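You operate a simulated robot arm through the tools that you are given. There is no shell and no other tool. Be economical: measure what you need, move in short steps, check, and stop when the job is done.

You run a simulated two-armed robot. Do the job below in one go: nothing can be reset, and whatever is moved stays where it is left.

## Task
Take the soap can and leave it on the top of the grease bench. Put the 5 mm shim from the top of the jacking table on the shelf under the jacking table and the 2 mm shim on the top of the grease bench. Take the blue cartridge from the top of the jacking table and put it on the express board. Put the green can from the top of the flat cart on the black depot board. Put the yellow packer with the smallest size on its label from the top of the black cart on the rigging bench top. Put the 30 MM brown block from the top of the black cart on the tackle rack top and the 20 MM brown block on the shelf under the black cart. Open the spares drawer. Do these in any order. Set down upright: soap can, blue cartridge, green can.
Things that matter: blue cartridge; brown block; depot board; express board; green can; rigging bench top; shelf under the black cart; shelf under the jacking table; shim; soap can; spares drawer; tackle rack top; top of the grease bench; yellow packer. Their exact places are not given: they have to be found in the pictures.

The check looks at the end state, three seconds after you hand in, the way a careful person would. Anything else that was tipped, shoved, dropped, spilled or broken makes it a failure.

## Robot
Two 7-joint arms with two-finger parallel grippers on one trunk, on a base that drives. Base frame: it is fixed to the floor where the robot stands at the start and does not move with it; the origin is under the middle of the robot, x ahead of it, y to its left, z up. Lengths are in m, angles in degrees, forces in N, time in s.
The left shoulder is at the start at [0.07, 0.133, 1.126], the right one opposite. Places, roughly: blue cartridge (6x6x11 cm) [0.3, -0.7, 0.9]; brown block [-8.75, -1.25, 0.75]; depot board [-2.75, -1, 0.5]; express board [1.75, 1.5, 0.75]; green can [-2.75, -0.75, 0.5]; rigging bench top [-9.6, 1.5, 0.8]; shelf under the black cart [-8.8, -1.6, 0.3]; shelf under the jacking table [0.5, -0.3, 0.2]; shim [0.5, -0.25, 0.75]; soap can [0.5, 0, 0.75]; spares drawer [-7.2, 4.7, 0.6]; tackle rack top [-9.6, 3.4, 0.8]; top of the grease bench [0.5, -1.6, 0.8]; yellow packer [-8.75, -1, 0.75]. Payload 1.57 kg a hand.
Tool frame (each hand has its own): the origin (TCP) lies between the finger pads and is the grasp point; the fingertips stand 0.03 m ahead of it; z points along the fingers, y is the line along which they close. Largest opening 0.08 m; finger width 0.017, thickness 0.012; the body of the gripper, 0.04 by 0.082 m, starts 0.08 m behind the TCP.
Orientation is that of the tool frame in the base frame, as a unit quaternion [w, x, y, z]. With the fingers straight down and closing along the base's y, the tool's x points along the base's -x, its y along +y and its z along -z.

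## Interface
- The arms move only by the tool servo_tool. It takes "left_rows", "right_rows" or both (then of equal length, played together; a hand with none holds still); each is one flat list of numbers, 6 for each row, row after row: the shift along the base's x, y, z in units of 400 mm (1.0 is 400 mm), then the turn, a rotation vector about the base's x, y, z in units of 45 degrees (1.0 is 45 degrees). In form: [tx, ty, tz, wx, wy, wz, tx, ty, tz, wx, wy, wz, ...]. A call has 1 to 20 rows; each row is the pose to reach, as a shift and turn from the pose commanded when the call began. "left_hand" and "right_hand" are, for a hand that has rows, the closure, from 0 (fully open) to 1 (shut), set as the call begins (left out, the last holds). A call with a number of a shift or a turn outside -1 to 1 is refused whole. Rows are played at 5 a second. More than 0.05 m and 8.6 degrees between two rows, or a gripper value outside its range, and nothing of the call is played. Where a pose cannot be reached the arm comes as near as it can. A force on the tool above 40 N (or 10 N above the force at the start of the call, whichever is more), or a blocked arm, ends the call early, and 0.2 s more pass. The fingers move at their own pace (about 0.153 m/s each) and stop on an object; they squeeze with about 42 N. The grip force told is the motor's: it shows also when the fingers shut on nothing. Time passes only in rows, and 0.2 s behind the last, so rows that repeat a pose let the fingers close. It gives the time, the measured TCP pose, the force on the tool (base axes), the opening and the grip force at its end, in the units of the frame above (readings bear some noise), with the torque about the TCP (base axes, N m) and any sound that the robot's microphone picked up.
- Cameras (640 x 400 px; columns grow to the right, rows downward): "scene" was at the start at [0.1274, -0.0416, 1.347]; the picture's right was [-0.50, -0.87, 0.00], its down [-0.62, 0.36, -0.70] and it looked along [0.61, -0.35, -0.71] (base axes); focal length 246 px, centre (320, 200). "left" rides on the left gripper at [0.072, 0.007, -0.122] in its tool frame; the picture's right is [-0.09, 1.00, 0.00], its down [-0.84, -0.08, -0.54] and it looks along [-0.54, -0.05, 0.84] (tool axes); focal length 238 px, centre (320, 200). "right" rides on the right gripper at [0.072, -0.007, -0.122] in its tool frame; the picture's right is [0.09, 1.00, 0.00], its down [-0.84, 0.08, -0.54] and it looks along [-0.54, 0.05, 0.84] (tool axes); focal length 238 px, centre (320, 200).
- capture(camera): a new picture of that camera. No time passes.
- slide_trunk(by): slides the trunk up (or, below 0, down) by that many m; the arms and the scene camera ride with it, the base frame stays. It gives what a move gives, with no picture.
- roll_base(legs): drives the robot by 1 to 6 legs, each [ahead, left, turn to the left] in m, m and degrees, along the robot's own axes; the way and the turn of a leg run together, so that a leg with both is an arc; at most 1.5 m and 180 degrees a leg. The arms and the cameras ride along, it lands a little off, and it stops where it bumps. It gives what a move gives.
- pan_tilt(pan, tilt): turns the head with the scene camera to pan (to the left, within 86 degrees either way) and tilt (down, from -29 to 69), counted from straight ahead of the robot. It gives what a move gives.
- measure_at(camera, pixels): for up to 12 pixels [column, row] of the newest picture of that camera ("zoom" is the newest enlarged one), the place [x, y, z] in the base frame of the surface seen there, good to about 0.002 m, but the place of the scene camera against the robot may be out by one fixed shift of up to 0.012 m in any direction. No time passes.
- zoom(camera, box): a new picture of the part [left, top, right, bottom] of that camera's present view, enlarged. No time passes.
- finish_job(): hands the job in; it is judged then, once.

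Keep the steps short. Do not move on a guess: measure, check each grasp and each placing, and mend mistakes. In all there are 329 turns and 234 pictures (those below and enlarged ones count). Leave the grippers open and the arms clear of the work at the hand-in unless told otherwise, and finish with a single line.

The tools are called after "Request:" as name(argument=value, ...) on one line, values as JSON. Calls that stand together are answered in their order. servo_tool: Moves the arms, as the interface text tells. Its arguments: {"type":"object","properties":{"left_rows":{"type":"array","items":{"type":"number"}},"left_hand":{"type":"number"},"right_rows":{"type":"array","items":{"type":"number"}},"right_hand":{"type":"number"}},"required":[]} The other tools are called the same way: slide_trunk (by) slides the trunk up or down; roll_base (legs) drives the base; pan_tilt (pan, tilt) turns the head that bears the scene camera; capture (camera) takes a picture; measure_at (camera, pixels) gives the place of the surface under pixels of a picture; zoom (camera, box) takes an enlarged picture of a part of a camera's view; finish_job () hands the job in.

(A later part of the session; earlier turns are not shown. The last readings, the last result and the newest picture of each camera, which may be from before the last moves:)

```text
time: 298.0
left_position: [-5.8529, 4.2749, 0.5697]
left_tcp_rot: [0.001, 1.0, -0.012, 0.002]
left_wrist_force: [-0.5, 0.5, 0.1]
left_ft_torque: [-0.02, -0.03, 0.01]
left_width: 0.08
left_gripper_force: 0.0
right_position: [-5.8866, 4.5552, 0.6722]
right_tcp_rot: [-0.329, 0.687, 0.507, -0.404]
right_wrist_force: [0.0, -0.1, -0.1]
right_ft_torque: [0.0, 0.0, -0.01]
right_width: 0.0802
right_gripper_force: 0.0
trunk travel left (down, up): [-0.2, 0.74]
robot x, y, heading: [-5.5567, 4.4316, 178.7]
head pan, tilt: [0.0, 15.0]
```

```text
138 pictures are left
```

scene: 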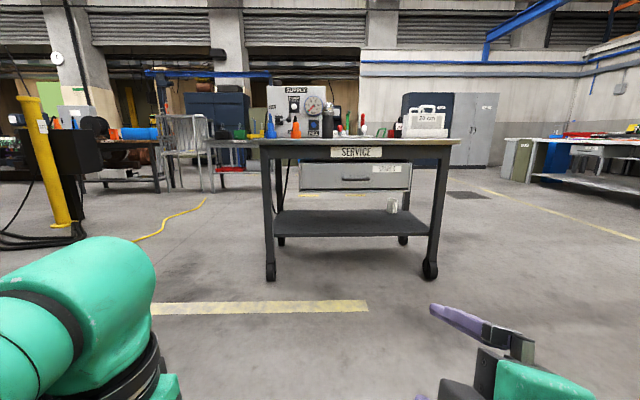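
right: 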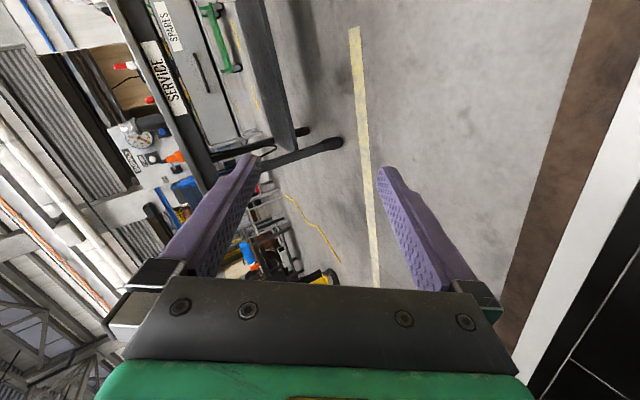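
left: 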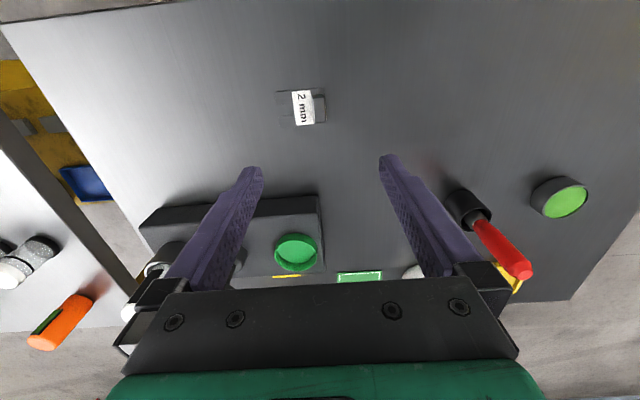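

The view is good. I roll right 0.1, straighten the heading, and go forward 0.85; then re-measure the handle close up.

Request:
roll_base(legs=[[0, -0.1, 1.3], [0.85, 0, 0]])

Request:
capture(camera="right")

Request:
pan_tilt(pan=-10, tilt=40)

Request:
capture(camera="scene")

```text
time: 303.2
left_position: [-6.6915, 4.3721, 0.5691]
left_tcp_rot: [0.0, 1.0, -0.003, 0.0]
left_wrist_force: [0.1, 0.5, 0.2]
left_ft_torque: [-0.01, -0.04, -0.05]
left_width: 0.08
left_gripper_force: 0.1
right_position: [-6.7317, 4.6507, 0.6718]
right_tcp_rot: [-0.324, 0.682, 0.514, -0.406]
right_wrist_force: [-0.7, 0.9, 0.0]
right_ft_torque: [0.01, 0.02, -0.01]
right_width: 0.08
right_gripper_force: 0.1
trunk travel left (down, up): [-0.2, 0.74]
robot x, y, heading: [-6.4016, 4.537, 180.0]
head pan, tilt: [0.0, 15.0]
```

```text
137 pictures are left
```

right: 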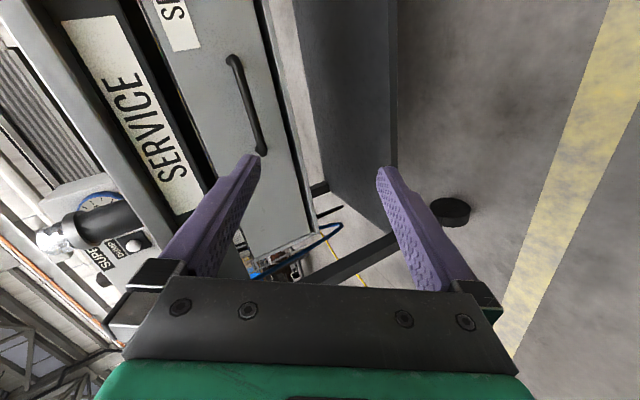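

```text
time: 304.1
left_position: [-6.6913, 4.3707, 0.5706]
left_tcp_rot: [0.001, 1.0, -0.003, 0.001]
left_wrist_force: [-0.9, 0.1, -0.6]
left_ft_torque: [-0.04, 0.02, 0.04]
left_width: 0.0798
left_gripper_force: 0.0
right_position: [-6.731, 4.6508, 0.6716]
right_tcp_rot: [-0.324, 0.682, 0.514, -0.407]
right_wrist_force: [-0.8, -0.2, -0.3]
right_ft_torque: [-0.01, 0.02, 0.02]
right_width: 0.0802
right_gripper_force: 0.0
trunk travel left (down, up): [-0.2, 0.74]
robot x, y, heading: [-6.4035, 4.5309, 179.9]
head pan, tilt: [-10.0, 40.0]
```

```text
136 pictures are left
```

scene: 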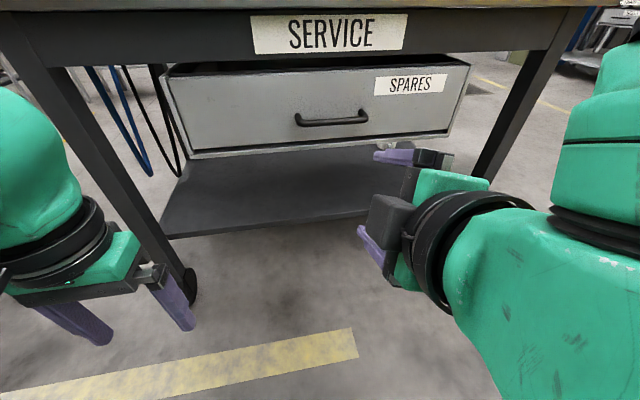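

Request:
measure_at(camera="right", pixels=[[234, 75], [240, 95], [247, 115], [254, 135], [260, 150], [230, 60], [285, 150], [210, 80], [200, 200], [310, 200]])

Request:
zoom(camera="right", box=[200, 30, 320, 180])

```text
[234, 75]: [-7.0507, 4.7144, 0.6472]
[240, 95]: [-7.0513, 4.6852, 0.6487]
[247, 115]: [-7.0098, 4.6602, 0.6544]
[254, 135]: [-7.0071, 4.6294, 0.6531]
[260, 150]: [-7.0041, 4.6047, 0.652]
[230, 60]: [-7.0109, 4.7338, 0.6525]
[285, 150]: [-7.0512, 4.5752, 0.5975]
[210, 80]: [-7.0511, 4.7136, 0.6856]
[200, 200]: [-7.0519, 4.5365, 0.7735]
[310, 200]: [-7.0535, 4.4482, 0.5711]
```

```text
2.67 times, centred on (260, 105) of right
```

zoom: 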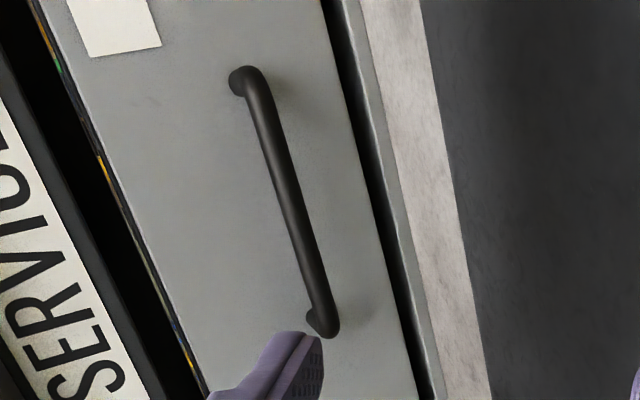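

Drawer face at x -7.051; the bar's centre is about (-7.01, 4.665, 0.653). I half-close the right hand to a 45 mm opening, lower the trunk 14 mm, and drive forward 0.2.

Request:
servo_tool(right_rows=[0, 0, 0, 0, 0, 0, 0, 0, 0, 0, 0, 0], right_hand=0.44)

Request:
slide_trunk(by=-0.014)

Request:
roll_base(legs=[[0.2, -0.014, 0]])

Request:
capture(camera="right")

```text
time: 304.7
left_position: [-6.6928, 4.3725, 0.569]
left_tcp_rot: [0.001, 1.0, -0.002, 0.001]
left_wrist_force: [0.4, 0.2, 0.0]
left_ft_torque: [-0.01, 0.0, -0.02]
left_width: 0.0799
left_gripper_force: 0.0
right_position: [-6.7306, 4.6507, 0.6719]
right_tcp_rot: [-0.324, 0.682, 0.514, -0.407]
right_wrist_force: [0.0, 0.1, -1.3]
right_ft_torque: [-0.04, 0.01, 0.0]
right_width: 0.045
right_gripper_force: 0.0
trunk travel left (down, up): [-0.2, 0.74]
robot x, y, heading: [-6.4011, 4.5339, 179.9]
head pan, tilt: [-10.0, 40.0]
```

```text
time: 305.3
left_position: [-6.6922, 4.3715, 0.5551]
left_tcp_rot: [0.002, 1.0, -0.003, 0.0]
left_wrist_force: [0.0, -0.1, -0.3]
left_ft_torque: [0.0, 0.03, 0.0]
left_width: 0.0801
left_gripper_force: 0.1
right_position: [-6.73, 4.6508, 0.6588]
right_tcp_rot: [-0.324, 0.682, 0.514, -0.407]
right_wrist_force: [0.7, 0.2, -0.6]
right_ft_torque: [0.0, 0.03, 0.02]
right_width: 0.0449
right_gripper_force: 0.1
trunk travel left (down, up): [-0.186, 0.754]
robot x, y, heading: [-6.401, 4.5336, 179.9]
head pan, tilt: [-10.0, 40.0]
```

```text
time: 306.9
left_position: [-6.8885, 4.387, 0.5545]
left_tcp_rot: [0.001, 1.0, -0.002, 0.001]
left_wrist_force: [-0.2, -0.4, 0.2]
left_ft_torque: [0.02, -0.02, 0.0]
left_width: 0.0799
left_gripper_force: 0.0
right_position: [-6.9289, 4.666, 0.6583]
right_tcp_rot: [-0.324, 0.682, 0.515, -0.407]
right_wrist_force: [0.3, -0.2, 0.7]
right_ft_torque: [0.01, 0.01, 0.0]
right_width: 0.0444
right_gripper_force: 0.0
trunk travel left (down, up): [-0.186, 0.754]
robot x, y, heading: [-6.6016, 4.545, 179.5]
head pan, tilt: [-10.0, 40.0]
```

```text
134 pictures are left
```

right: 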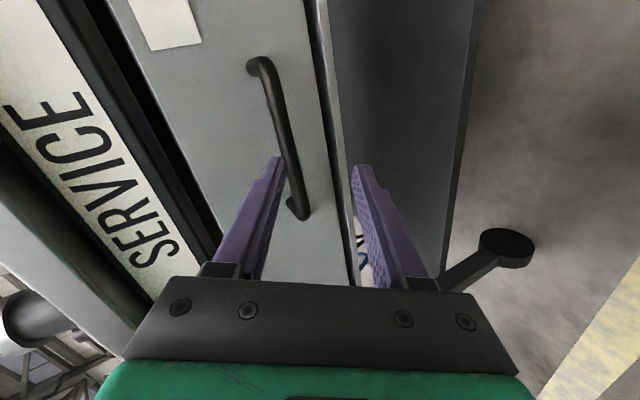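

Request:
measure_at(camera="right", pixels=[[268, 85], [275, 105], [282, 125], [288, 145], [295, 170], [300, 190], [255, 66], [300, 212]])

```text
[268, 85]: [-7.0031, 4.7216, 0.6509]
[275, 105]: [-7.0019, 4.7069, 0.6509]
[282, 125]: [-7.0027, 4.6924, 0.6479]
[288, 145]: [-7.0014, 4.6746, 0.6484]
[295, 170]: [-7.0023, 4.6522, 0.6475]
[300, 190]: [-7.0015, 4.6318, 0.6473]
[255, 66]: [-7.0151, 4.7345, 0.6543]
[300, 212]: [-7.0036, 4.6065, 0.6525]
```

The bar centre is (-7.008, 0.649 high). I lower the trunk 4 mm and drive the last 0.071.

Request:
slide_trunk(by=-0.004)

Request:
roll_base(legs=[[0.05, 0, 0.4]])

Request:
capture(camera="right")

```text
time: 307.4
left_position: [-6.8893, 4.387, 0.551]
left_tcp_rot: [0.001, 1.0, -0.002, 0.002]
left_wrist_force: [1.0, -0.2, 0.0]
left_ft_torque: [0.0, 0.0, 0.0]
left_width: 0.0799
left_gripper_force: 0.0
right_position: [-6.9278, 4.6653, 0.6547]
right_tcp_rot: [-0.324, 0.682, 0.514, -0.408]
right_wrist_force: [0.2, -0.7, 0.0]
right_ft_torque: [0.01, 0.01, 0.01]
right_width: 0.0446
right_gripper_force: 0.0
trunk travel left (down, up): [-0.182, 0.758]
robot x, y, heading: [-6.5979, 4.5476, 179.5]
head pan, tilt: [-10.0, 40.0]
```

```text
time: 308.4
left_position: [-6.9378, 4.383, 0.5512]
left_tcp_rot: [0.001, 1.0, 0.001, 0.0]
left_wrist_force: [0.3, -0.3, 0.2]
left_ft_torque: [0.0, 0.0, -0.01]
left_width: 0.0798
left_gripper_force: 0.0
right_position: [-6.9798, 4.6621, 0.6532]
right_tcp_rot: [-0.323, 0.68, 0.517, -0.407]
right_wrist_force: [0.1, 0.3, 0.1]
right_ft_torque: [-0.02, 0.04, 0.02]
right_width: 0.0447
right_gripper_force: 0.1
trunk travel left (down, up): [-0.182, 0.758]
robot x, y, heading: [-6.649, 4.549, -179.7]
head pan, tilt: [-10.0, 40.0]
```

```text
133 pictures are left
```

right: 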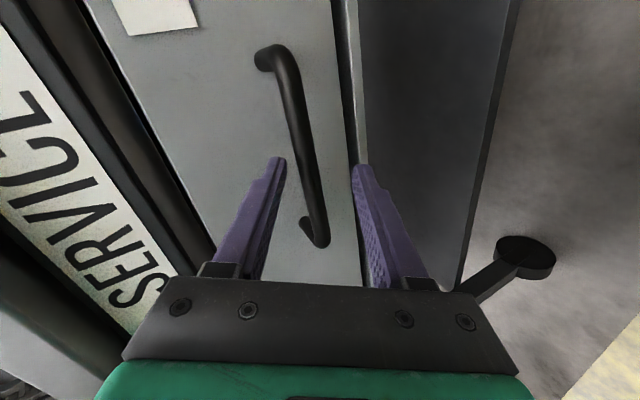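

The bar lies between the fingers. 20 mm more, then close.

Request:
roll_base(legs=[[0.02, 0, 0]])

Request:
servo_tool(right_rows=[0, 0, 0, 0, 0, 0, 0, 0, 0, 0, 0, 0, 0, 0, 0, 0, 0, 0, 0, 0, 0, 0, 0, 0], right_hand=1)

Request:
capture(camera="right")

```text
time: 309.1
left_position: [-6.9583, 4.3834, 0.5511]
left_tcp_rot: [0.0, 1.0, 0.001, 0.0]
left_wrist_force: [0.5, -0.2, 0.2]
left_ft_torque: [0.02, 0.03, 0.01]
left_width: 0.0801
left_gripper_force: 0.0
right_position: [-6.9998, 4.6622, 0.6547]
right_tcp_rot: [-0.322, 0.68, 0.517, -0.408]
right_wrist_force: [-0.8, -0.7, 0.1]
right_ft_torque: [0.0, -0.02, 0.01]
right_width: 0.0446
right_gripper_force: 0.1
trunk travel left (down, up): [-0.182, 0.758]
robot x, y, heading: [-6.672, 4.5445, -179.8]
head pan, tilt: [-10.0, 40.0]
```

```text
time: 310.1
left_position: [-6.9581, 4.384, 0.5537]
left_tcp_rot: [0.001, 1.0, 0.001, 0.001]
left_wrist_force: [-1.0, -0.2, 1.1]
left_ft_torque: [-0.03, 0.0, 0.03]
left_width: 0.0802
left_gripper_force: 0.0
right_position: [-6.9996, 4.6615, 0.6528]
right_tcp_rot: [-0.322, 0.68, 0.518, -0.408]
right_wrist_force: [7.7, -1.8, -10.8]
right_ft_torque: [0.54, -0.18, 0.52]
right_width: 0.0181
right_gripper_force: 32.5
trunk travel left (down, up): [-0.182, 0.758]
robot x, y, heading: [-6.6691, 4.5479, -179.7]
head pan, tilt: [-10.0, 40.0]
```

```text
132 pictures are left
```

right: 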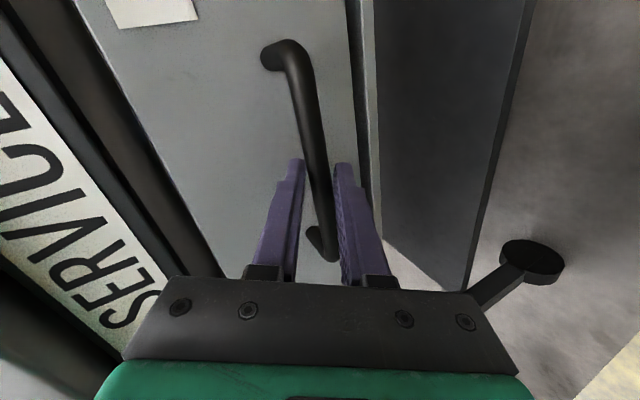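

The bar is gripped (width 0.018). I drive back 0.1 and check.

Request:
roll_base(legs=[[-0.1, 0, 0]])

Request:
capture(camera="right")

```text
time: 311.3
left_position: [-6.8581, 4.3843, 0.5504]
left_tcp_rot: [0.0, 1.0, 0.001, 0.002]
left_wrist_force: [0.3, 0.2, 0.8]
left_ft_torque: [0.0, 0.0, -0.01]
left_width: 0.0798
left_gripper_force: 0.0
right_position: [-6.8996, 4.6628, 0.6522]
right_tcp_rot: [-0.321, 0.68, 0.518, -0.407]
right_wrist_force: [1.8, -6.0, -15.0]
right_ft_torque: [0.76, -0.15, 0.08]
right_width: 0.0183
right_gripper_force: 32.5
trunk travel left (down, up): [-0.182, 0.758]
robot x, y, heading: [-6.5668, 4.5477, -180.0]
head pan, tilt: [-10.0, 40.0]
```

```text
131 pictures are left
```

right: 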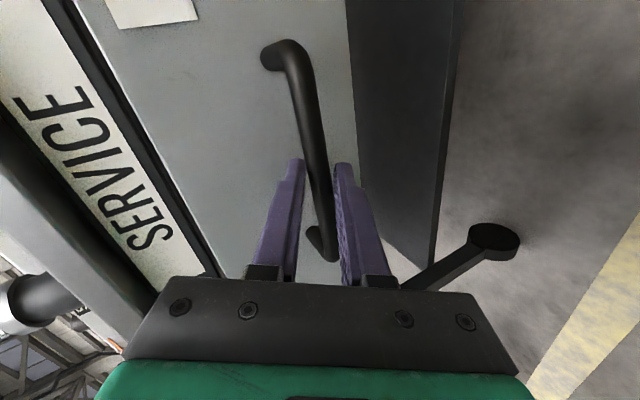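

The drawer comes along. I pull 0.12 more, then another bit until it stops.

Request:
roll_base(legs=[[-0.12, 0, 0]])

Request:
capture(camera="scene")

```text
time: 312.5
left_position: [-6.7371, 4.384, 0.5512]
left_tcp_rot: [0.0, 1.0, 0.001, 0.001]
left_wrist_force: [-0.4, -0.3, 1.0]
left_ft_torque: [0.01, 0.0, -0.03]
left_width: 0.0801
left_gripper_force: 0.1
right_position: [-6.7788, 4.6616, 0.6536]
right_tcp_rot: [-0.322, 0.68, 0.519, -0.407]
right_wrist_force: [0.0, -8.0, -8.2]
right_ft_torque: [0.7, -0.07, 0.28]
right_width: 0.0185
right_gripper_force: 32.6
trunk travel left (down, up): [-0.182, 0.758]
robot x, y, heading: [-6.4466, 4.5482, -179.8]
head pan, tilt: [-10.0, 40.0]
```

```text
130 pictures are left
```

scene: 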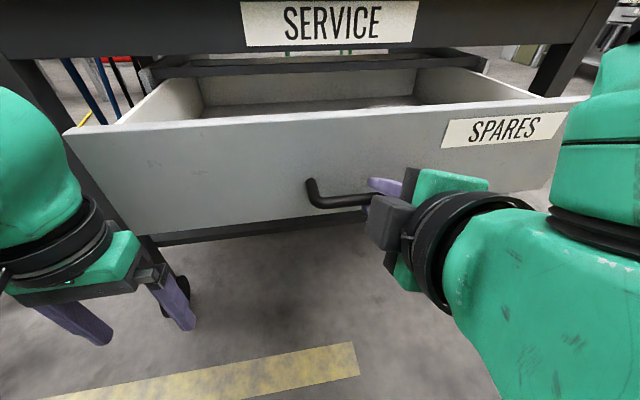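

Open by 0.22. I pull 0.06 more.

Request:
roll_base(legs=[[-0.06, 0, 0]])

Request:
capture(camera="right")

```text
time: 313.5
left_position: [-6.6768, 4.3849, 0.5502]
left_tcp_rot: [0.0, 1.0, 0.002, 0.001]
left_wrist_force: [0.1, 0.7, 0.6]
left_ft_torque: [0.03, 0.0, -0.01]
left_width: 0.0799
left_gripper_force: 0.0
right_position: [-6.7189, 4.6633, 0.6532]
right_tcp_rot: [-0.322, 0.679, 0.519, -0.407]
right_wrist_force: [1.4, -7.2, -3.8]
right_ft_torque: [0.68, -0.04, 0.28]
right_width: 0.0183
right_gripper_force: 33.0
trunk travel left (down, up): [-0.182, 0.758]
robot x, y, heading: [-6.3886, 4.5486, -179.5]
head pan, tilt: [-10.0, 40.0]
```

```text
129 pictures are left
```

right: 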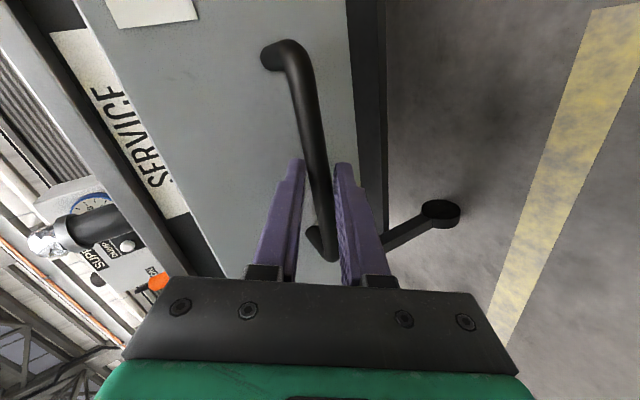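

The drawer is 0.28 open. I open the fingers to 45 mm and back away.

Request:
servo_tool(right_rows=[0, 0, 0, 0, 0, 0, 0, 0, 0, 0, 0, 0, 0, 0, 0, 0, 0, 0], right_hand=0.44)

Request:
roll_base(legs=[[-0.15, 0, 0], [-0.35, 0, 0]])

Request:
pan_tilt(pan=0, tilt=20)

Request:
capture(camera="scene")

```text
time: 314.3
left_position: [-6.6767, 4.3839, 0.5527]
left_tcp_rot: [0.001, 1.0, 0.001, 0.002]
left_wrist_force: [0.2, 0.2, 0.2]
left_ft_torque: [0.0, -0.01, 0.02]
left_width: 0.0802
left_gripper_force: 0.0
right_position: [-6.7183, 4.6637, 0.6534]
right_tcp_rot: [-0.322, 0.679, 0.519, -0.407]
right_wrist_force: [1.0, 0.4, 0.1]
right_ft_torque: [-0.01, 0.03, -0.01]
right_width: 0.0447
right_gripper_force: 0.1
trunk travel left (down, up): [-0.182, 0.758]
robot x, y, heading: [-6.3874, 4.5484, -179.8]
head pan, tilt: [-10.0, 40.0]
```

```text
time: 317.5
left_position: [-6.1776, 4.388, 0.5508]
left_tcp_rot: [0.001, 1.0, 0.003, 0.001]
left_wrist_force: [-0.5, -0.6, 1.0]
left_ft_torque: [0.02, -0.01, 0.0]
left_width: 0.0799
left_gripper_force: 0.1
right_position: [-6.219, 4.6659, 0.653]
right_tcp_rot: [-0.321, 0.678, 0.52, -0.408]
right_wrist_force: [0.1, 0.9, -0.4]
right_ft_torque: [-0.01, 0.0, 0.0]
right_width: 0.0451
right_gripper_force: 0.1
trunk travel left (down, up): [-0.182, 0.758]
robot x, y, heading: [-5.8895, 4.5544, -179.5]
head pan, tilt: [-10.0, 40.0]
```

```text
time: 318.4
left_position: [-6.177, 4.3873, 0.5508]
left_tcp_rot: [0.001, 1.0, 0.003, 0.002]
left_wrist_force: [-0.4, -0.9, 0.9]
left_ft_torque: [0.01, 0.02, 0.0]
left_width: 0.08
left_gripper_force: 0.1
right_position: [-6.2191, 4.6653, 0.6535]
right_tcp_rot: [-0.321, 0.679, 0.519, -0.408]
right_wrist_force: [0.2, 0.0, -0.6]
right_ft_torque: [0.0, -0.01, 0.0]
right_width: 0.0449
right_gripper_force: 0.1
trunk travel left (down, up): [-0.182, 0.758]
robot x, y, heading: [-5.8895, 4.5579, -179.7]
head pan, tilt: [0.0, 20.0]
```

```text
128 pictures are left
```

scene: 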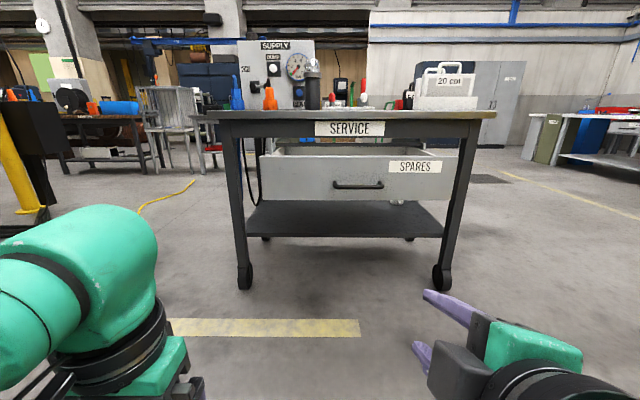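

The drawer is open and everything stands. Now I turn the right hand back to pointing down, in two steps.

Request:
servo_tool(right_rows=[0, 0, 0.01, -0.078, -0.098, -0.123, 0, 0, 0.02, -0.156, -0.196, -0.246, 0, 0, 0.03, -0.235, -0.294, -0.372, 0, 0, 0.03, -0.313, -0.392, -0.495, 0, 0, 0.03, -0.391, -0.49, -0.62, 0, 0, 0.03, -0.469, -0.588, -0.743], right_hand=0)

Request:
servo_tool(right_rows=[0, 0, 0, -0.078, -0.098, -0.123, 0, 0, 0, -0.156, -0.196, -0.246, 0, 0, 0, -0.235, -0.294, -0.372, 0, 0, 0, -0.313, -0.392, -0.495, 0, 0, 0, -0.391, -0.49, -0.62, 0, 0, 0, -0.469, -0.588, -0.743])

```text
time: 319.8
left_position: [-6.1783, 4.3881, 0.5511]
left_tcp_rot: [0.001, 1.0, 0.003, 0.001]
left_wrist_force: [0.2, -1.1, 0.0]
left_ft_torque: [0.01, -0.01, -0.03]
left_width: 0.0797
left_gripper_force: 0.0
right_position: [-6.219, 4.6658, 0.6651]
right_tcp_rot: [-0.171, 0.918, 0.281, -0.223]
right_wrist_force: [0.4, 0.1, 0.0]
right_ft_torque: [0.03, -0.01, -0.02]
right_width: 0.08
right_gripper_force: 0.0
trunk travel left (down, up): [-0.182, 0.758]
robot x, y, heading: [-5.8856, 4.5531, -179.7]
head pan, tilt: [0.0, 20.0]
```

```text
time: 321.2
left_position: [-6.1767, 4.3873, 0.551]
left_tcp_rot: [0.001, 1.0, 0.003, 0.001]
left_wrist_force: [-0.3, -0.3, -0.4]
left_ft_torque: [-0.02, 0.0, 0.01]
left_width: 0.0799
left_gripper_force: 0.0
right_position: [-6.22, 4.665, 0.6653]
right_tcp_rot: [0.007, 1.0, -0.005, 0.001]
right_wrist_force: [0.6, 0.3, -0.1]
right_ft_torque: [0.01, -0.03, 0.03]
right_width: 0.0799
right_gripper_force: 0.1
trunk travel left (down, up): [-0.182, 0.758]
robot x, y, heading: [-5.8856, 4.5522, -179.5]
head pan, tilt: [0.0, 20.0]
```

Back to pointing down. I raise the trunk and look left for the black cart, the rigging bench and the tackle rack.

Request:
slide_trunk(by=0.4)

Request:
slide_trunk(by=0.118)

Request:
pan_tilt(pan=50, tilt=15)

Request:
capture(camera="scene")

Request:
pan_tilt(pan=20, tilt=15)

Request:
capture(camera="scene")

```text
time: 325.0
left_position: [-6.1777, 4.3871, 0.9512]
left_tcp_rot: [0.001, 1.0, 0.002, 0.001]
left_wrist_force: [-0.3, -0.5, -0.2]
left_ft_torque: [-0.06, -0.02, 0.0]
left_width: 0.0797
left_gripper_force: 0.1
right_position: [-6.2197, 4.6671, 1.0644]
right_tcp_rot: [0.007, 1.0, -0.004, 0.0]
right_wrist_force: [-0.1, 0.6, 0.1]
right_ft_torque: [-0.01, -0.01, 0.01]
right_width: 0.0801
right_gripper_force: 0.0
trunk travel left (down, up): [-0.582, 0.358]
robot x, y, heading: [-5.891, 4.551, -179.3]
head pan, tilt: [0.0, 20.0]
```

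```text
time: 326.5
left_position: [-6.1784, 4.3877, 1.0695]
left_tcp_rot: [0.001, 1.0, 0.003, 0.001]
left_wrist_force: [-0.6, -0.8, 0.4]
left_ft_torque: [0.02, -0.04, -0.01]
left_width: 0.0801
left_gripper_force: 0.0
right_position: [-6.2203, 4.6667, 1.184]
right_tcp_rot: [0.006, 1.0, -0.003, 0.0]
right_wrist_force: [0.0, 0.1, -0.1]
right_ft_torque: [0.02, 0.0, 0.0]
right_width: 0.0797
right_gripper_force: 0.0
trunk travel left (down, up): [-0.7, 0.24]
robot x, y, heading: [-5.8871, 4.5505, -179.8]
head pan, tilt: [0.0, 20.0]
```

```text
time: 327.7
left_position: [-6.1781, 4.3876, 1.07]
left_tcp_rot: [0.001, 1.0, 0.002, 0.001]
left_wrist_force: [0.5, 0.2, -0.4]
left_ft_torque: [0.02, 0.02, 0.0]
left_width: 0.0797
left_gripper_force: 0.0
right_position: [-6.2191, 4.6651, 1.1822]
right_tcp_rot: [0.006, 1.0, -0.003, 0.0]
right_wrist_force: [0.4, -0.1, -0.2]
right_ft_torque: [0.03, -0.01, -0.02]
right_width: 0.0803
right_gripper_force: 0.1
trunk travel left (down, up): [-0.7, 0.24]
robot x, y, heading: [-5.8896, 4.5525, -179.2]
head pan, tilt: [50.0, 15.0]
```

```text
127 pictures are left
```

scene: 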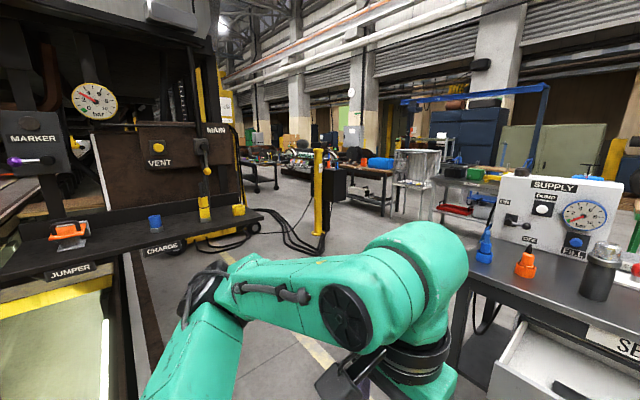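

```text
time: 328.6
left_position: [-6.1779, 4.3875, 1.07]
left_tcp_rot: [0.0, 1.0, 0.002, 0.001]
left_wrist_force: [-0.3, 0.7, 0.7]
left_ft_torque: [-0.02, -0.01, 0.01]
left_width: 0.08
left_gripper_force: 0.1
right_position: [-6.2202, 4.6649, 1.1832]
right_tcp_rot: [0.007, 1.0, -0.003, 0.0]
right_wrist_force: [0.7, -0.7, 0.0]
right_ft_torque: [0.06, 0.01, -0.02]
right_width: 0.0799
right_gripper_force: 0.1
trunk travel left (down, up): [-0.7, 0.24]
robot x, y, heading: [-5.8905, 4.5521, -179.5]
head pan, tilt: [20.0, 15.0]
```

```text
126 pictures are left
```

scene: 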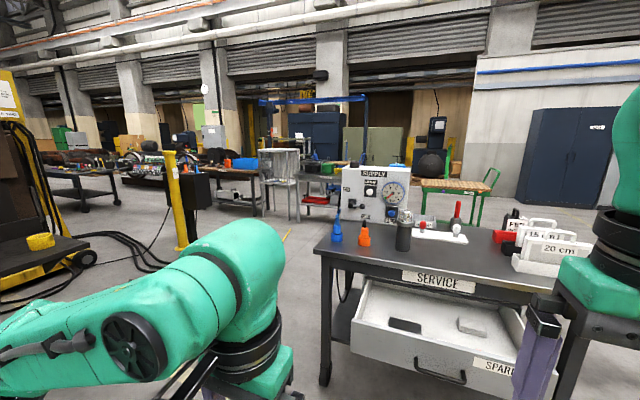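

Request:
measure_at(camera="scene", pixels=[[182, 245], [130, 265], [75, 260], [165, 235], [275, 205], [240, 205], [85, 205], [120, 205], [300, 225], [290, 240], [310, 175], [235, 175]])

Request:
zoom(camera="scene", box=[20, 110, 320, 270])

```text
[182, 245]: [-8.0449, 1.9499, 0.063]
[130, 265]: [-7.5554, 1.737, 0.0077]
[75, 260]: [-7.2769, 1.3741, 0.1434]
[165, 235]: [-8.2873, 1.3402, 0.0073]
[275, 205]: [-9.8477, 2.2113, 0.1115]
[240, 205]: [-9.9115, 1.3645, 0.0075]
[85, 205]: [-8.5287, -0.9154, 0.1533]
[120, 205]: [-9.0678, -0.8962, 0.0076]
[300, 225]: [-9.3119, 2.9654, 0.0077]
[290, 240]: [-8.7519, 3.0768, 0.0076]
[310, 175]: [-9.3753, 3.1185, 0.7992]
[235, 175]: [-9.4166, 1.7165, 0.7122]
```

```text
2.13 times, centred on (170, 190) of scene
```

zoom: 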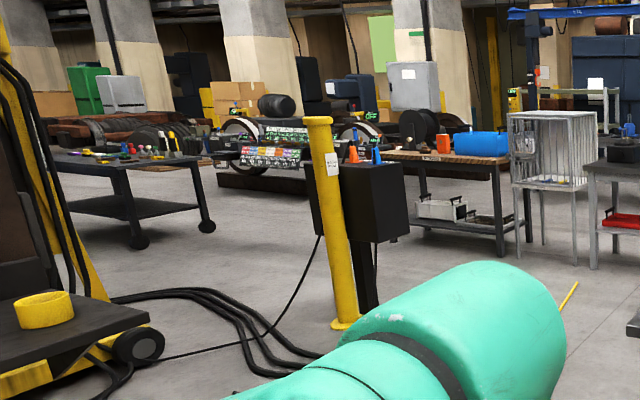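

Request:
measure_at(camera="scene", pixels=[[193, 190], [205, 190], [208, 205], [168, 190], [200, 225], [275, 190], [258, 170], [150, 205], [110, 180], [55, 180], [52, 195], [235, 197]])

```text
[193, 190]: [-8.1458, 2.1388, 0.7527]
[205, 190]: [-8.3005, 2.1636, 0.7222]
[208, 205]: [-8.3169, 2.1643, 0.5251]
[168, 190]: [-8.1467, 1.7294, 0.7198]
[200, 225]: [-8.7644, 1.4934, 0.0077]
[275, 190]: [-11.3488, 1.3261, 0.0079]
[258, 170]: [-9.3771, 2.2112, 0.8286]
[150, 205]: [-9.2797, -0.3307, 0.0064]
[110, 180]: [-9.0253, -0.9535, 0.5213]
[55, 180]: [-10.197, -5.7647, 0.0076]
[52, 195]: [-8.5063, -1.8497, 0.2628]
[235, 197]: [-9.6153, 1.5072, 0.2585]
```

Request:
measure_at(camera="scene", pixels=[[40, 245], [90, 242], [10, 270], [20, 120], [60, 265], [330, 330], [325, 380], [345, 260], [10, 300], [150, 285]])

Request:
pan_tilt(pan=45, tilt=35)

Request:
capture(camera="scene")

```text
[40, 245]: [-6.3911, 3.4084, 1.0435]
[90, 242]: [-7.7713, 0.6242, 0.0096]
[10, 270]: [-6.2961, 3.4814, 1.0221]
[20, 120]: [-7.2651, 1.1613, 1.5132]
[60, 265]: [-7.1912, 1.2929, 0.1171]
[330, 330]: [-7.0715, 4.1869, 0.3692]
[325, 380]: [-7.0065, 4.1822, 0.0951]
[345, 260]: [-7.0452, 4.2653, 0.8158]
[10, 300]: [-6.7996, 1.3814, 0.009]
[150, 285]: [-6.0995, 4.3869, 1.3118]
```

```text
time: 329.5
left_position: [-6.1768, 4.3873, 1.0704]
left_tcp_rot: [0.0, 1.0, 0.003, 0.001]
left_wrist_force: [0.5, -0.8, -0.8]
left_ft_torque: [-0.03, -0.01, -0.02]
left_width: 0.08
left_gripper_force: 0.1
right_position: [-6.2194, 4.6656, 1.1844]
right_tcp_rot: [0.007, 1.0, -0.004, 0.0]
right_wrist_force: [-0.3, 1.0, 0.2]
right_ft_torque: [-0.01, -0.01, -0.02]
right_width: 0.0801
right_gripper_force: 0.0
trunk travel left (down, up): [-0.7, 0.24]
robot x, y, heading: [-5.8902, 4.5508, -179.7]
head pan, tilt: [45.0, 35.0]
```

```text
124 pictures are left
```

scene: 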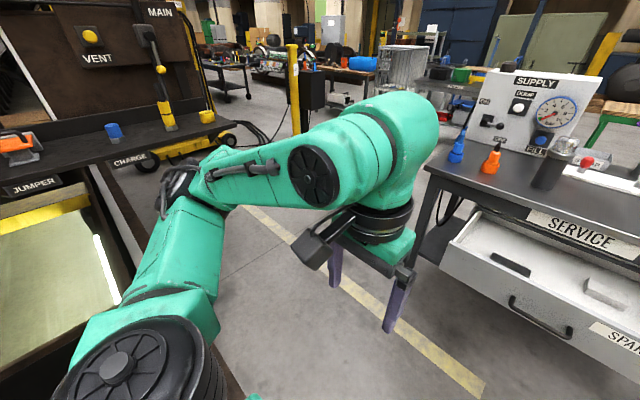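

The gap on the left past the train-end shelf is only 0.93 m, so I take the other side of the SERVICE cart: forward 0.43, right 1.4, then forward, and look.

Request:
roll_base(legs=[[0.43, 0, -0.4], [0, -0.7, 0], [0, -0.7, 0]])

Request:
pan_tilt(pan=20, tilt=15)

Request:
capture(camera="scene")

```text
time: 339.1
left_position: [-6.6044, 5.8026, 1.0696]
left_tcp_rot: [0.0, 1.0, -0.005, 0.001]
left_wrist_force: [-0.6, -0.3, -1.2]
left_ft_torque: [-0.02, -0.02, -0.04]
left_width: 0.0798
left_gripper_force: 0.2
right_position: [-6.6419, 6.0819, 1.1838]
right_tcp_rot: [0.007, 1.0, -0.012, 0.001]
right_wrist_force: [-0.3, 0.3, -0.4]
right_ft_torque: [0.0, -0.04, 0.03]
right_width: 0.0795
right_gripper_force: 0.0
trunk travel left (down, up): [-0.7, 0.24]
robot x, y, heading: [-6.3134, 5.9621, 179.6]
head pan, tilt: [45.0, 35.0]
```

```text
time: 339.9
left_position: [-6.6048, 5.8043, 1.0691]
left_tcp_rot: [0.0, 1.0, -0.005, 0.002]
left_wrist_force: [-0.5, -1.2, 0.1]
left_ft_torque: [0.0, -0.03, 0.03]
left_width: 0.08
left_gripper_force: 0.0
right_position: [-6.643, 6.0816, 1.1833]
right_tcp_rot: [0.006, 1.0, -0.01, 0.0]
right_wrist_force: [0.7, 0.1, -0.7]
right_ft_torque: [-0.02, 0.02, -0.02]
right_width: 0.0798
right_gripper_force: 0.0
trunk travel left (down, up): [-0.7, 0.24]
robot x, y, heading: [-6.3168, 5.9632, 179.5]
head pan, tilt: [20.0, 15.0]
```

```text
123 pictures are left
```

scene: 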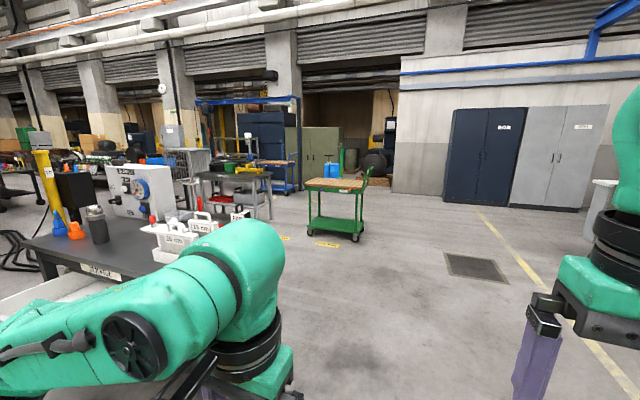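

Request:
measure_at(camera="scene", pixels=[[310, 232], [355, 240], [335, 185], [270, 218], [232, 175], [200, 205], [220, 180], [360, 215], [180, 210], [265, 200]])

Request:
zoom(camera="scene", box=[0, 100, 380, 250])

```text
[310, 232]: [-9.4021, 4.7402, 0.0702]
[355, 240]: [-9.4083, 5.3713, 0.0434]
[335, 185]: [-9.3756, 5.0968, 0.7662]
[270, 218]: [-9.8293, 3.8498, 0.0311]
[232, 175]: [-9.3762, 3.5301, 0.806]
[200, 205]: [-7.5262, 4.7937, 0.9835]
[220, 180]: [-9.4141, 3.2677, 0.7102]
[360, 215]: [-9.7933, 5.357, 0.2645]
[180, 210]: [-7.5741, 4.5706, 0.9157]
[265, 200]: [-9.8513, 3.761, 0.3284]
```

```text
1.68 times, centred on (190, 175) of scene
```

zoom: 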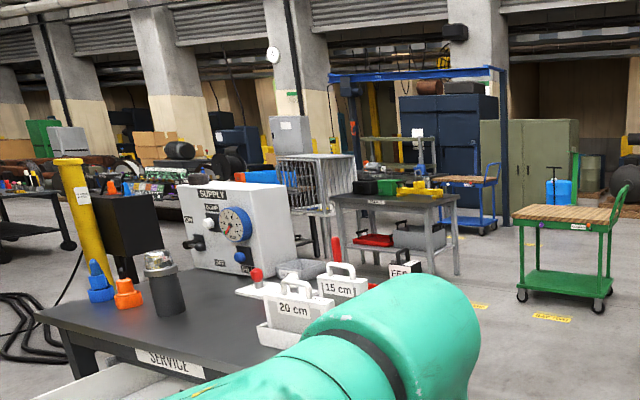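

The lane at x -8.85 looks free. I go forward 2.53, turn to face -y, and drive 2.3 m down the lane, then look at the racks on the right and ahead.

Request:
roll_base(legs=[[1.3, 0, 0.5], [1.23, 0, 0], [0, 0, 90], [1.3, 0, 0], [1.0, 0, 0]])

Request:
pan_tilt(pan=-50, tilt=30)

Request:
capture(camera="scene")

Request:
pan_tilt(pan=0, tilt=20)

Request:
capture(camera="scene")

```text
time: 367.1
left_position: [-8.6527, 3.3883, 1.07]
left_tcp_rot: [0.001, 0.702, 0.712, 0.001]
left_wrist_force: [-0.1, -0.9, -0.3]
left_ft_torque: [-0.01, 0.03, 0.02]
left_width: 0.0799
left_gripper_force: 0.0
right_position: [-8.931, 3.3426, 1.1835]
right_tcp_rot: [0.005, 0.706, 0.708, 0.004]
right_wrist_force: [-0.6, 0.1, 0.0]
right_ft_torque: [-0.03, -0.03, 0.01]
right_width: 0.0802
right_gripper_force: 0.2
trunk travel left (down, up): [-0.7, 0.24]
robot x, y, heading: [-8.8188, 3.6764, -88.9]
head pan, tilt: [20.0, 15.0]
```

```text
time: 368.5
left_position: [-8.6529, 3.3865, 1.0711]
left_tcp_rot: [0.001, 0.702, 0.712, 0.001]
left_wrist_force: [-0.5, 0.2, 0.6]
left_ft_torque: [0.03, -0.03, -0.02]
left_width: 0.0799
left_gripper_force: 0.0
right_position: [-8.9314, 3.3429, 1.1828]
right_tcp_rot: [0.005, 0.706, 0.708, 0.004]
right_wrist_force: [-0.6, -0.9, -0.4]
right_ft_torque: [0.02, -0.02, -0.01]
right_width: 0.0801
right_gripper_force: 0.1
trunk travel left (down, up): [-0.7, 0.24]
robot x, y, heading: [-8.8209, 3.6739, -89.2]
head pan, tilt: [-50.0, 30.0]
```

```text
121 pictures are left
```

scene: 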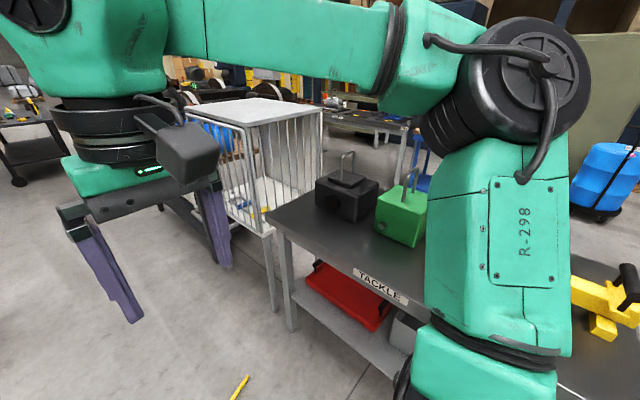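

```text
time: 369.7
left_position: [-8.6526, 3.3877, 1.0701]
left_tcp_rot: [0.0, 0.702, 0.712, 0.001]
left_wrist_force: [0.1, 0.3, -0.1]
left_ft_torque: [0.0, 0.0, -0.01]
left_width: 0.08
left_gripper_force: 0.2
right_position: [-8.9302, 3.3432, 1.1837]
right_tcp_rot: [0.005, 0.707, 0.707, 0.005]
right_wrist_force: [0.5, -0.3, -1.1]
right_ft_torque: [0.0, 0.03, -0.01]
right_width: 0.0799
right_gripper_force: 0.0
trunk travel left (down, up): [-0.7, 0.24]
robot x, y, heading: [-8.8194, 3.6717, -89.0]
head pan, tilt: [0.0, 20.0]
```

```text
120 pictures are left
```

scene: 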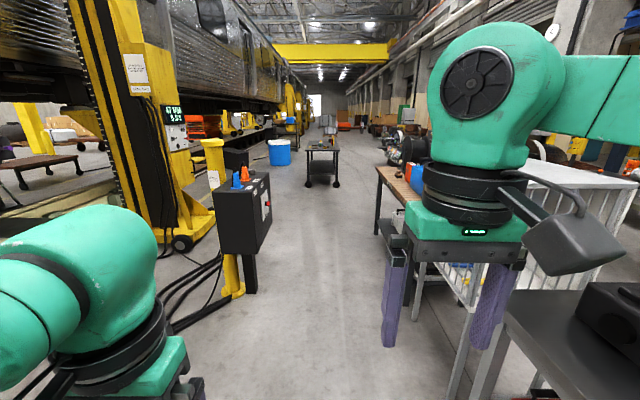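

TACKLE rack confirmed on the right; the black cart stands ahead at (322,160). I measure the lane's edges.

Request:
measure_at(camera="scene", pixels=[[271, 200], [255, 280], [440, 280], [470, 330], [378, 190], [380, 230], [560, 165], [222, 290], [235, 295], [308, 165], [322, 150], [322, 180]])

```text
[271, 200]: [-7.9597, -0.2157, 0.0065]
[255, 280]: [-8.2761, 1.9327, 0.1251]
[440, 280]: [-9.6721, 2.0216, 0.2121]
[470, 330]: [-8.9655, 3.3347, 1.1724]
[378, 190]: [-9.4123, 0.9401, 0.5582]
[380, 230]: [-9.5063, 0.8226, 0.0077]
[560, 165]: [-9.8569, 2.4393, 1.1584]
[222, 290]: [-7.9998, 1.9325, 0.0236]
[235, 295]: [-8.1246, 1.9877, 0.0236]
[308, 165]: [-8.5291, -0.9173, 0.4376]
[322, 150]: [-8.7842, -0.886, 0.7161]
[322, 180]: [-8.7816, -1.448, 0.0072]
```

Lane is good. I drive 3.3 m to y about 0.35 and look at the black cart.

Request:
roll_base(legs=[[1.1, 0, -1.0], [1.1, 0, 0], [1.1, 0, 0]])

Request:
pan_tilt(pan=0, tilt=25)

Request:
capture(camera="scene")

```text
time: 385.8
left_position: [-8.65, 0.0877, 1.0707]
left_tcp_rot: [0.0, 0.709, 0.706, 0.001]
left_wrist_force: [0.3, 1.3, 0.7]
left_ft_torque: [0.03, -0.02, 0.01]
left_width: 0.0801
left_gripper_force: 0.1
right_position: [-8.9287, 0.0481, 1.1822]
right_tcp_rot: [0.005, 0.712, 0.702, 0.005]
right_wrist_force: [0.3, 0.2, -0.6]
right_ft_torque: [-0.01, 0.01, 0.04]
right_width: 0.0799
right_gripper_force: 0.1
trunk travel left (down, up): [-0.7, 0.24]
robot x, y, heading: [-8.8095, 0.3824, -90.1]
head pan, tilt: [0.0, 20.0]
```

```text
time: 386.4
left_position: [-8.6497, 0.0869, 1.0701]
left_tcp_rot: [0.001, 0.708, 0.706, 0.002]
left_wrist_force: [0.4, -0.4, -0.2]
left_ft_torque: [0.01, 0.03, 0.02]
left_width: 0.0799
left_gripper_force: 0.0
right_position: [-8.9278, 0.0477, 1.1824]
right_tcp_rot: [0.005, 0.712, 0.702, 0.004]
right_wrist_force: [0.2, 0.0, -0.2]
right_ft_torque: [0.0, -0.04, 0.01]
right_width: 0.0802
right_gripper_force: 0.1
trunk travel left (down, up): [-0.7, 0.24]
robot x, y, heading: [-8.8151, 0.3798, -89.9]
head pan, tilt: [0.0, 25.0]
```

```text
119 pictures are left
```

scene: 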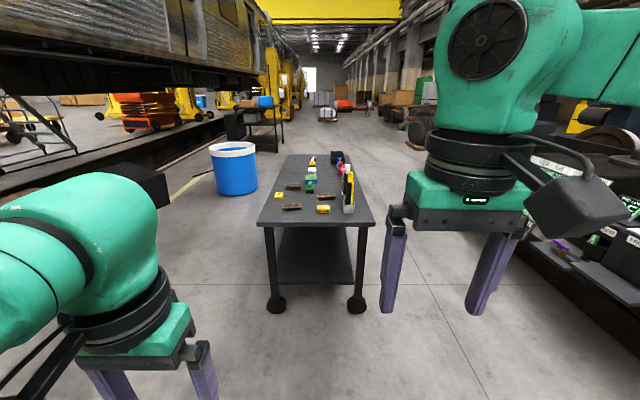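

Request:
zoom(camera="scene", box=[250, 145, 390, 235])

Request:
measure_at(camera="scene", pixels=[[323, 209], [291, 207], [279, 194], [293, 186], [327, 196], [349, 190], [310, 185], [260, 224], [372, 224], [290, 156], [235, 190], [310, 270]])

```text
4.44 times, centred on (320, 190) of scene
```

zoom: 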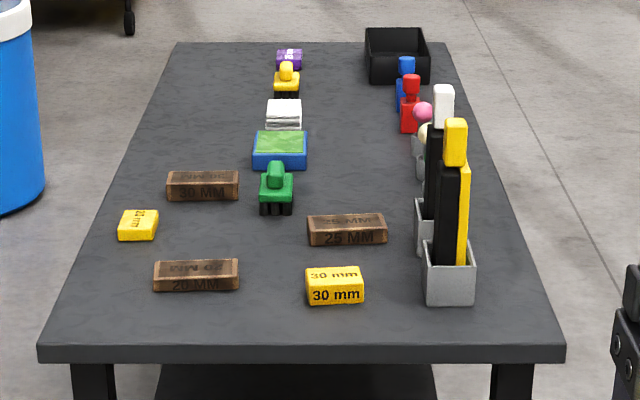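

```text
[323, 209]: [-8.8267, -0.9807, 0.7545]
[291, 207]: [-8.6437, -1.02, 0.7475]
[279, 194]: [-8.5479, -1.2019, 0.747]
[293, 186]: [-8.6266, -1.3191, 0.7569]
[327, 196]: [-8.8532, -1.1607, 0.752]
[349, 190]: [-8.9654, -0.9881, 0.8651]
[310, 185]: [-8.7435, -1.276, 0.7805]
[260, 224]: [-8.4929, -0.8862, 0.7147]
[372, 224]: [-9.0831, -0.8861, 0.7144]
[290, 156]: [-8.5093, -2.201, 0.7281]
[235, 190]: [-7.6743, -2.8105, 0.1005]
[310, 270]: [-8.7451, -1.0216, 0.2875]
```

The yellow packers: a 30 mm one at (-8.83, -0.98) and a smaller one at (-8.55, -1.20). Blocks: 20 MM at (-8.64, -1.02), 30 MM at (-8.63, -1.32), 25 MM at (-8.85, -1.16). I check how far the pit edge is on the east side.

Request:
measure_at(camera="scene", pixels=[[190, 180], [200, 145], [180, 155], [150, 150], [230, 240], [210, 260], [250, 150], [245, 130]])

Request:
pan_tilt(pan=45, tilt=35)

Request:
capture(camera="scene")

```text
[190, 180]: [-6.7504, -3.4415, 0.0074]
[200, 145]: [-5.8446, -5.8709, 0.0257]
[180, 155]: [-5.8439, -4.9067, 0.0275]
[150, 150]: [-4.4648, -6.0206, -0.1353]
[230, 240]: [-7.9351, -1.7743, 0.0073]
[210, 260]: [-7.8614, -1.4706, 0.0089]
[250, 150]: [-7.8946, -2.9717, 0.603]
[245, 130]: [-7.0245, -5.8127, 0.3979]
```

```text
time: 387.5
left_position: [-8.6492, 0.0885, 1.0703]
left_tcp_rot: [0.0, 0.708, 0.706, 0.001]
left_wrist_force: [0.5, -0.3, -0.2]
left_ft_torque: [-0.02, 0.0, 0.01]
left_width: 0.08
left_gripper_force: 0.1
right_position: [-8.9284, 0.0485, 1.1823]
right_tcp_rot: [0.004, 0.712, 0.702, 0.004]
right_wrist_force: [1.2, 0.2, -0.8]
right_ft_torque: [-0.02, -0.02, 0.03]
right_width: 0.08
right_gripper_force: 0.3
trunk travel left (down, up): [-0.7, 0.24]
robot x, y, heading: [-8.8132, 0.3781, -90.1]
head pan, tilt: [45.0, 35.0]
```

```text
117 pictures are left
```

scene: 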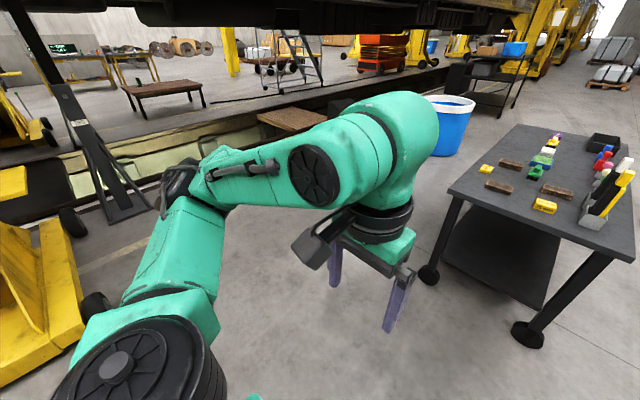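

The aisle to the east is wide. I roll left 0.75, forward 1.5, and turn right to face the cart from its east side.

Request:
roll_base(legs=[[0, 0.8, 0], [1.5, 0, 0], [0, 0, -90]])

Request:
pan_tilt(pan=0, tilt=40)

Request:
capture(camera="scene")

```text
time: 402.8
left_position: [-8.288, -1.3024, 1.0701]
left_tcp_rot: [0.001, 1.0, 0.0, 0.001]
left_wrist_force: [0.5, -0.5, 0.6]
left_ft_torque: [-0.03, 0.01, 0.05]
left_width: 0.08
left_gripper_force: 0.0
right_position: [-8.3284, -1.0246, 1.1833]
right_tcp_rot: [0.007, 1.0, -0.006, 0.0]
right_wrist_force: [1.0, 0.8, 0.0]
right_ft_torque: [-0.02, 0.01, 0.03]
right_width: 0.0801
right_gripper_force: 0.0
trunk travel left (down, up): [-0.7, 0.24]
robot x, y, heading: [-7.9986, -1.1394, -179.7]
head pan, tilt: [45.0, 35.0]
```

```text
time: 403.9
left_position: [-8.2891, -1.3014, 1.0691]
left_tcp_rot: [0.001, 1.0, 0.0, 0.001]
left_wrist_force: [-0.6, 0.0, 0.3]
left_ft_torque: [0.0, 0.0, 0.01]
left_width: 0.0802
left_gripper_force: 0.1
right_position: [-8.33, -1.024, 1.1829]
right_tcp_rot: [0.007, 1.0, -0.007, 0.0]
right_wrist_force: [1.2, 1.0, 0.6]
right_ft_torque: [-0.01, 0.01, 0.03]
right_width: 0.0802
right_gripper_force: 0.1
trunk travel left (down, up): [-0.7, 0.24]
robot x, y, heading: [-7.9992, -1.1415, -179.7]
head pan, tilt: [0.0, 40.0]
```

```text
116 pictures are left
```

scene: 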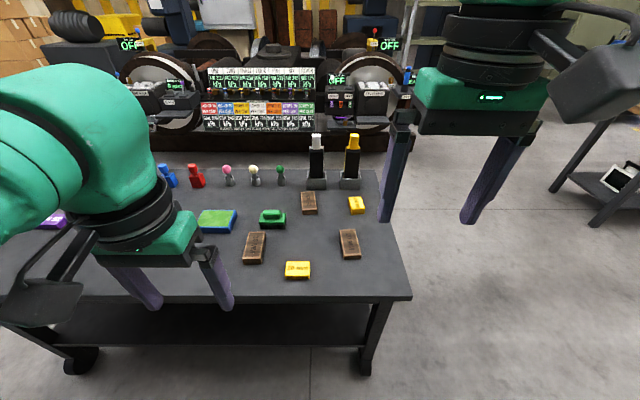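

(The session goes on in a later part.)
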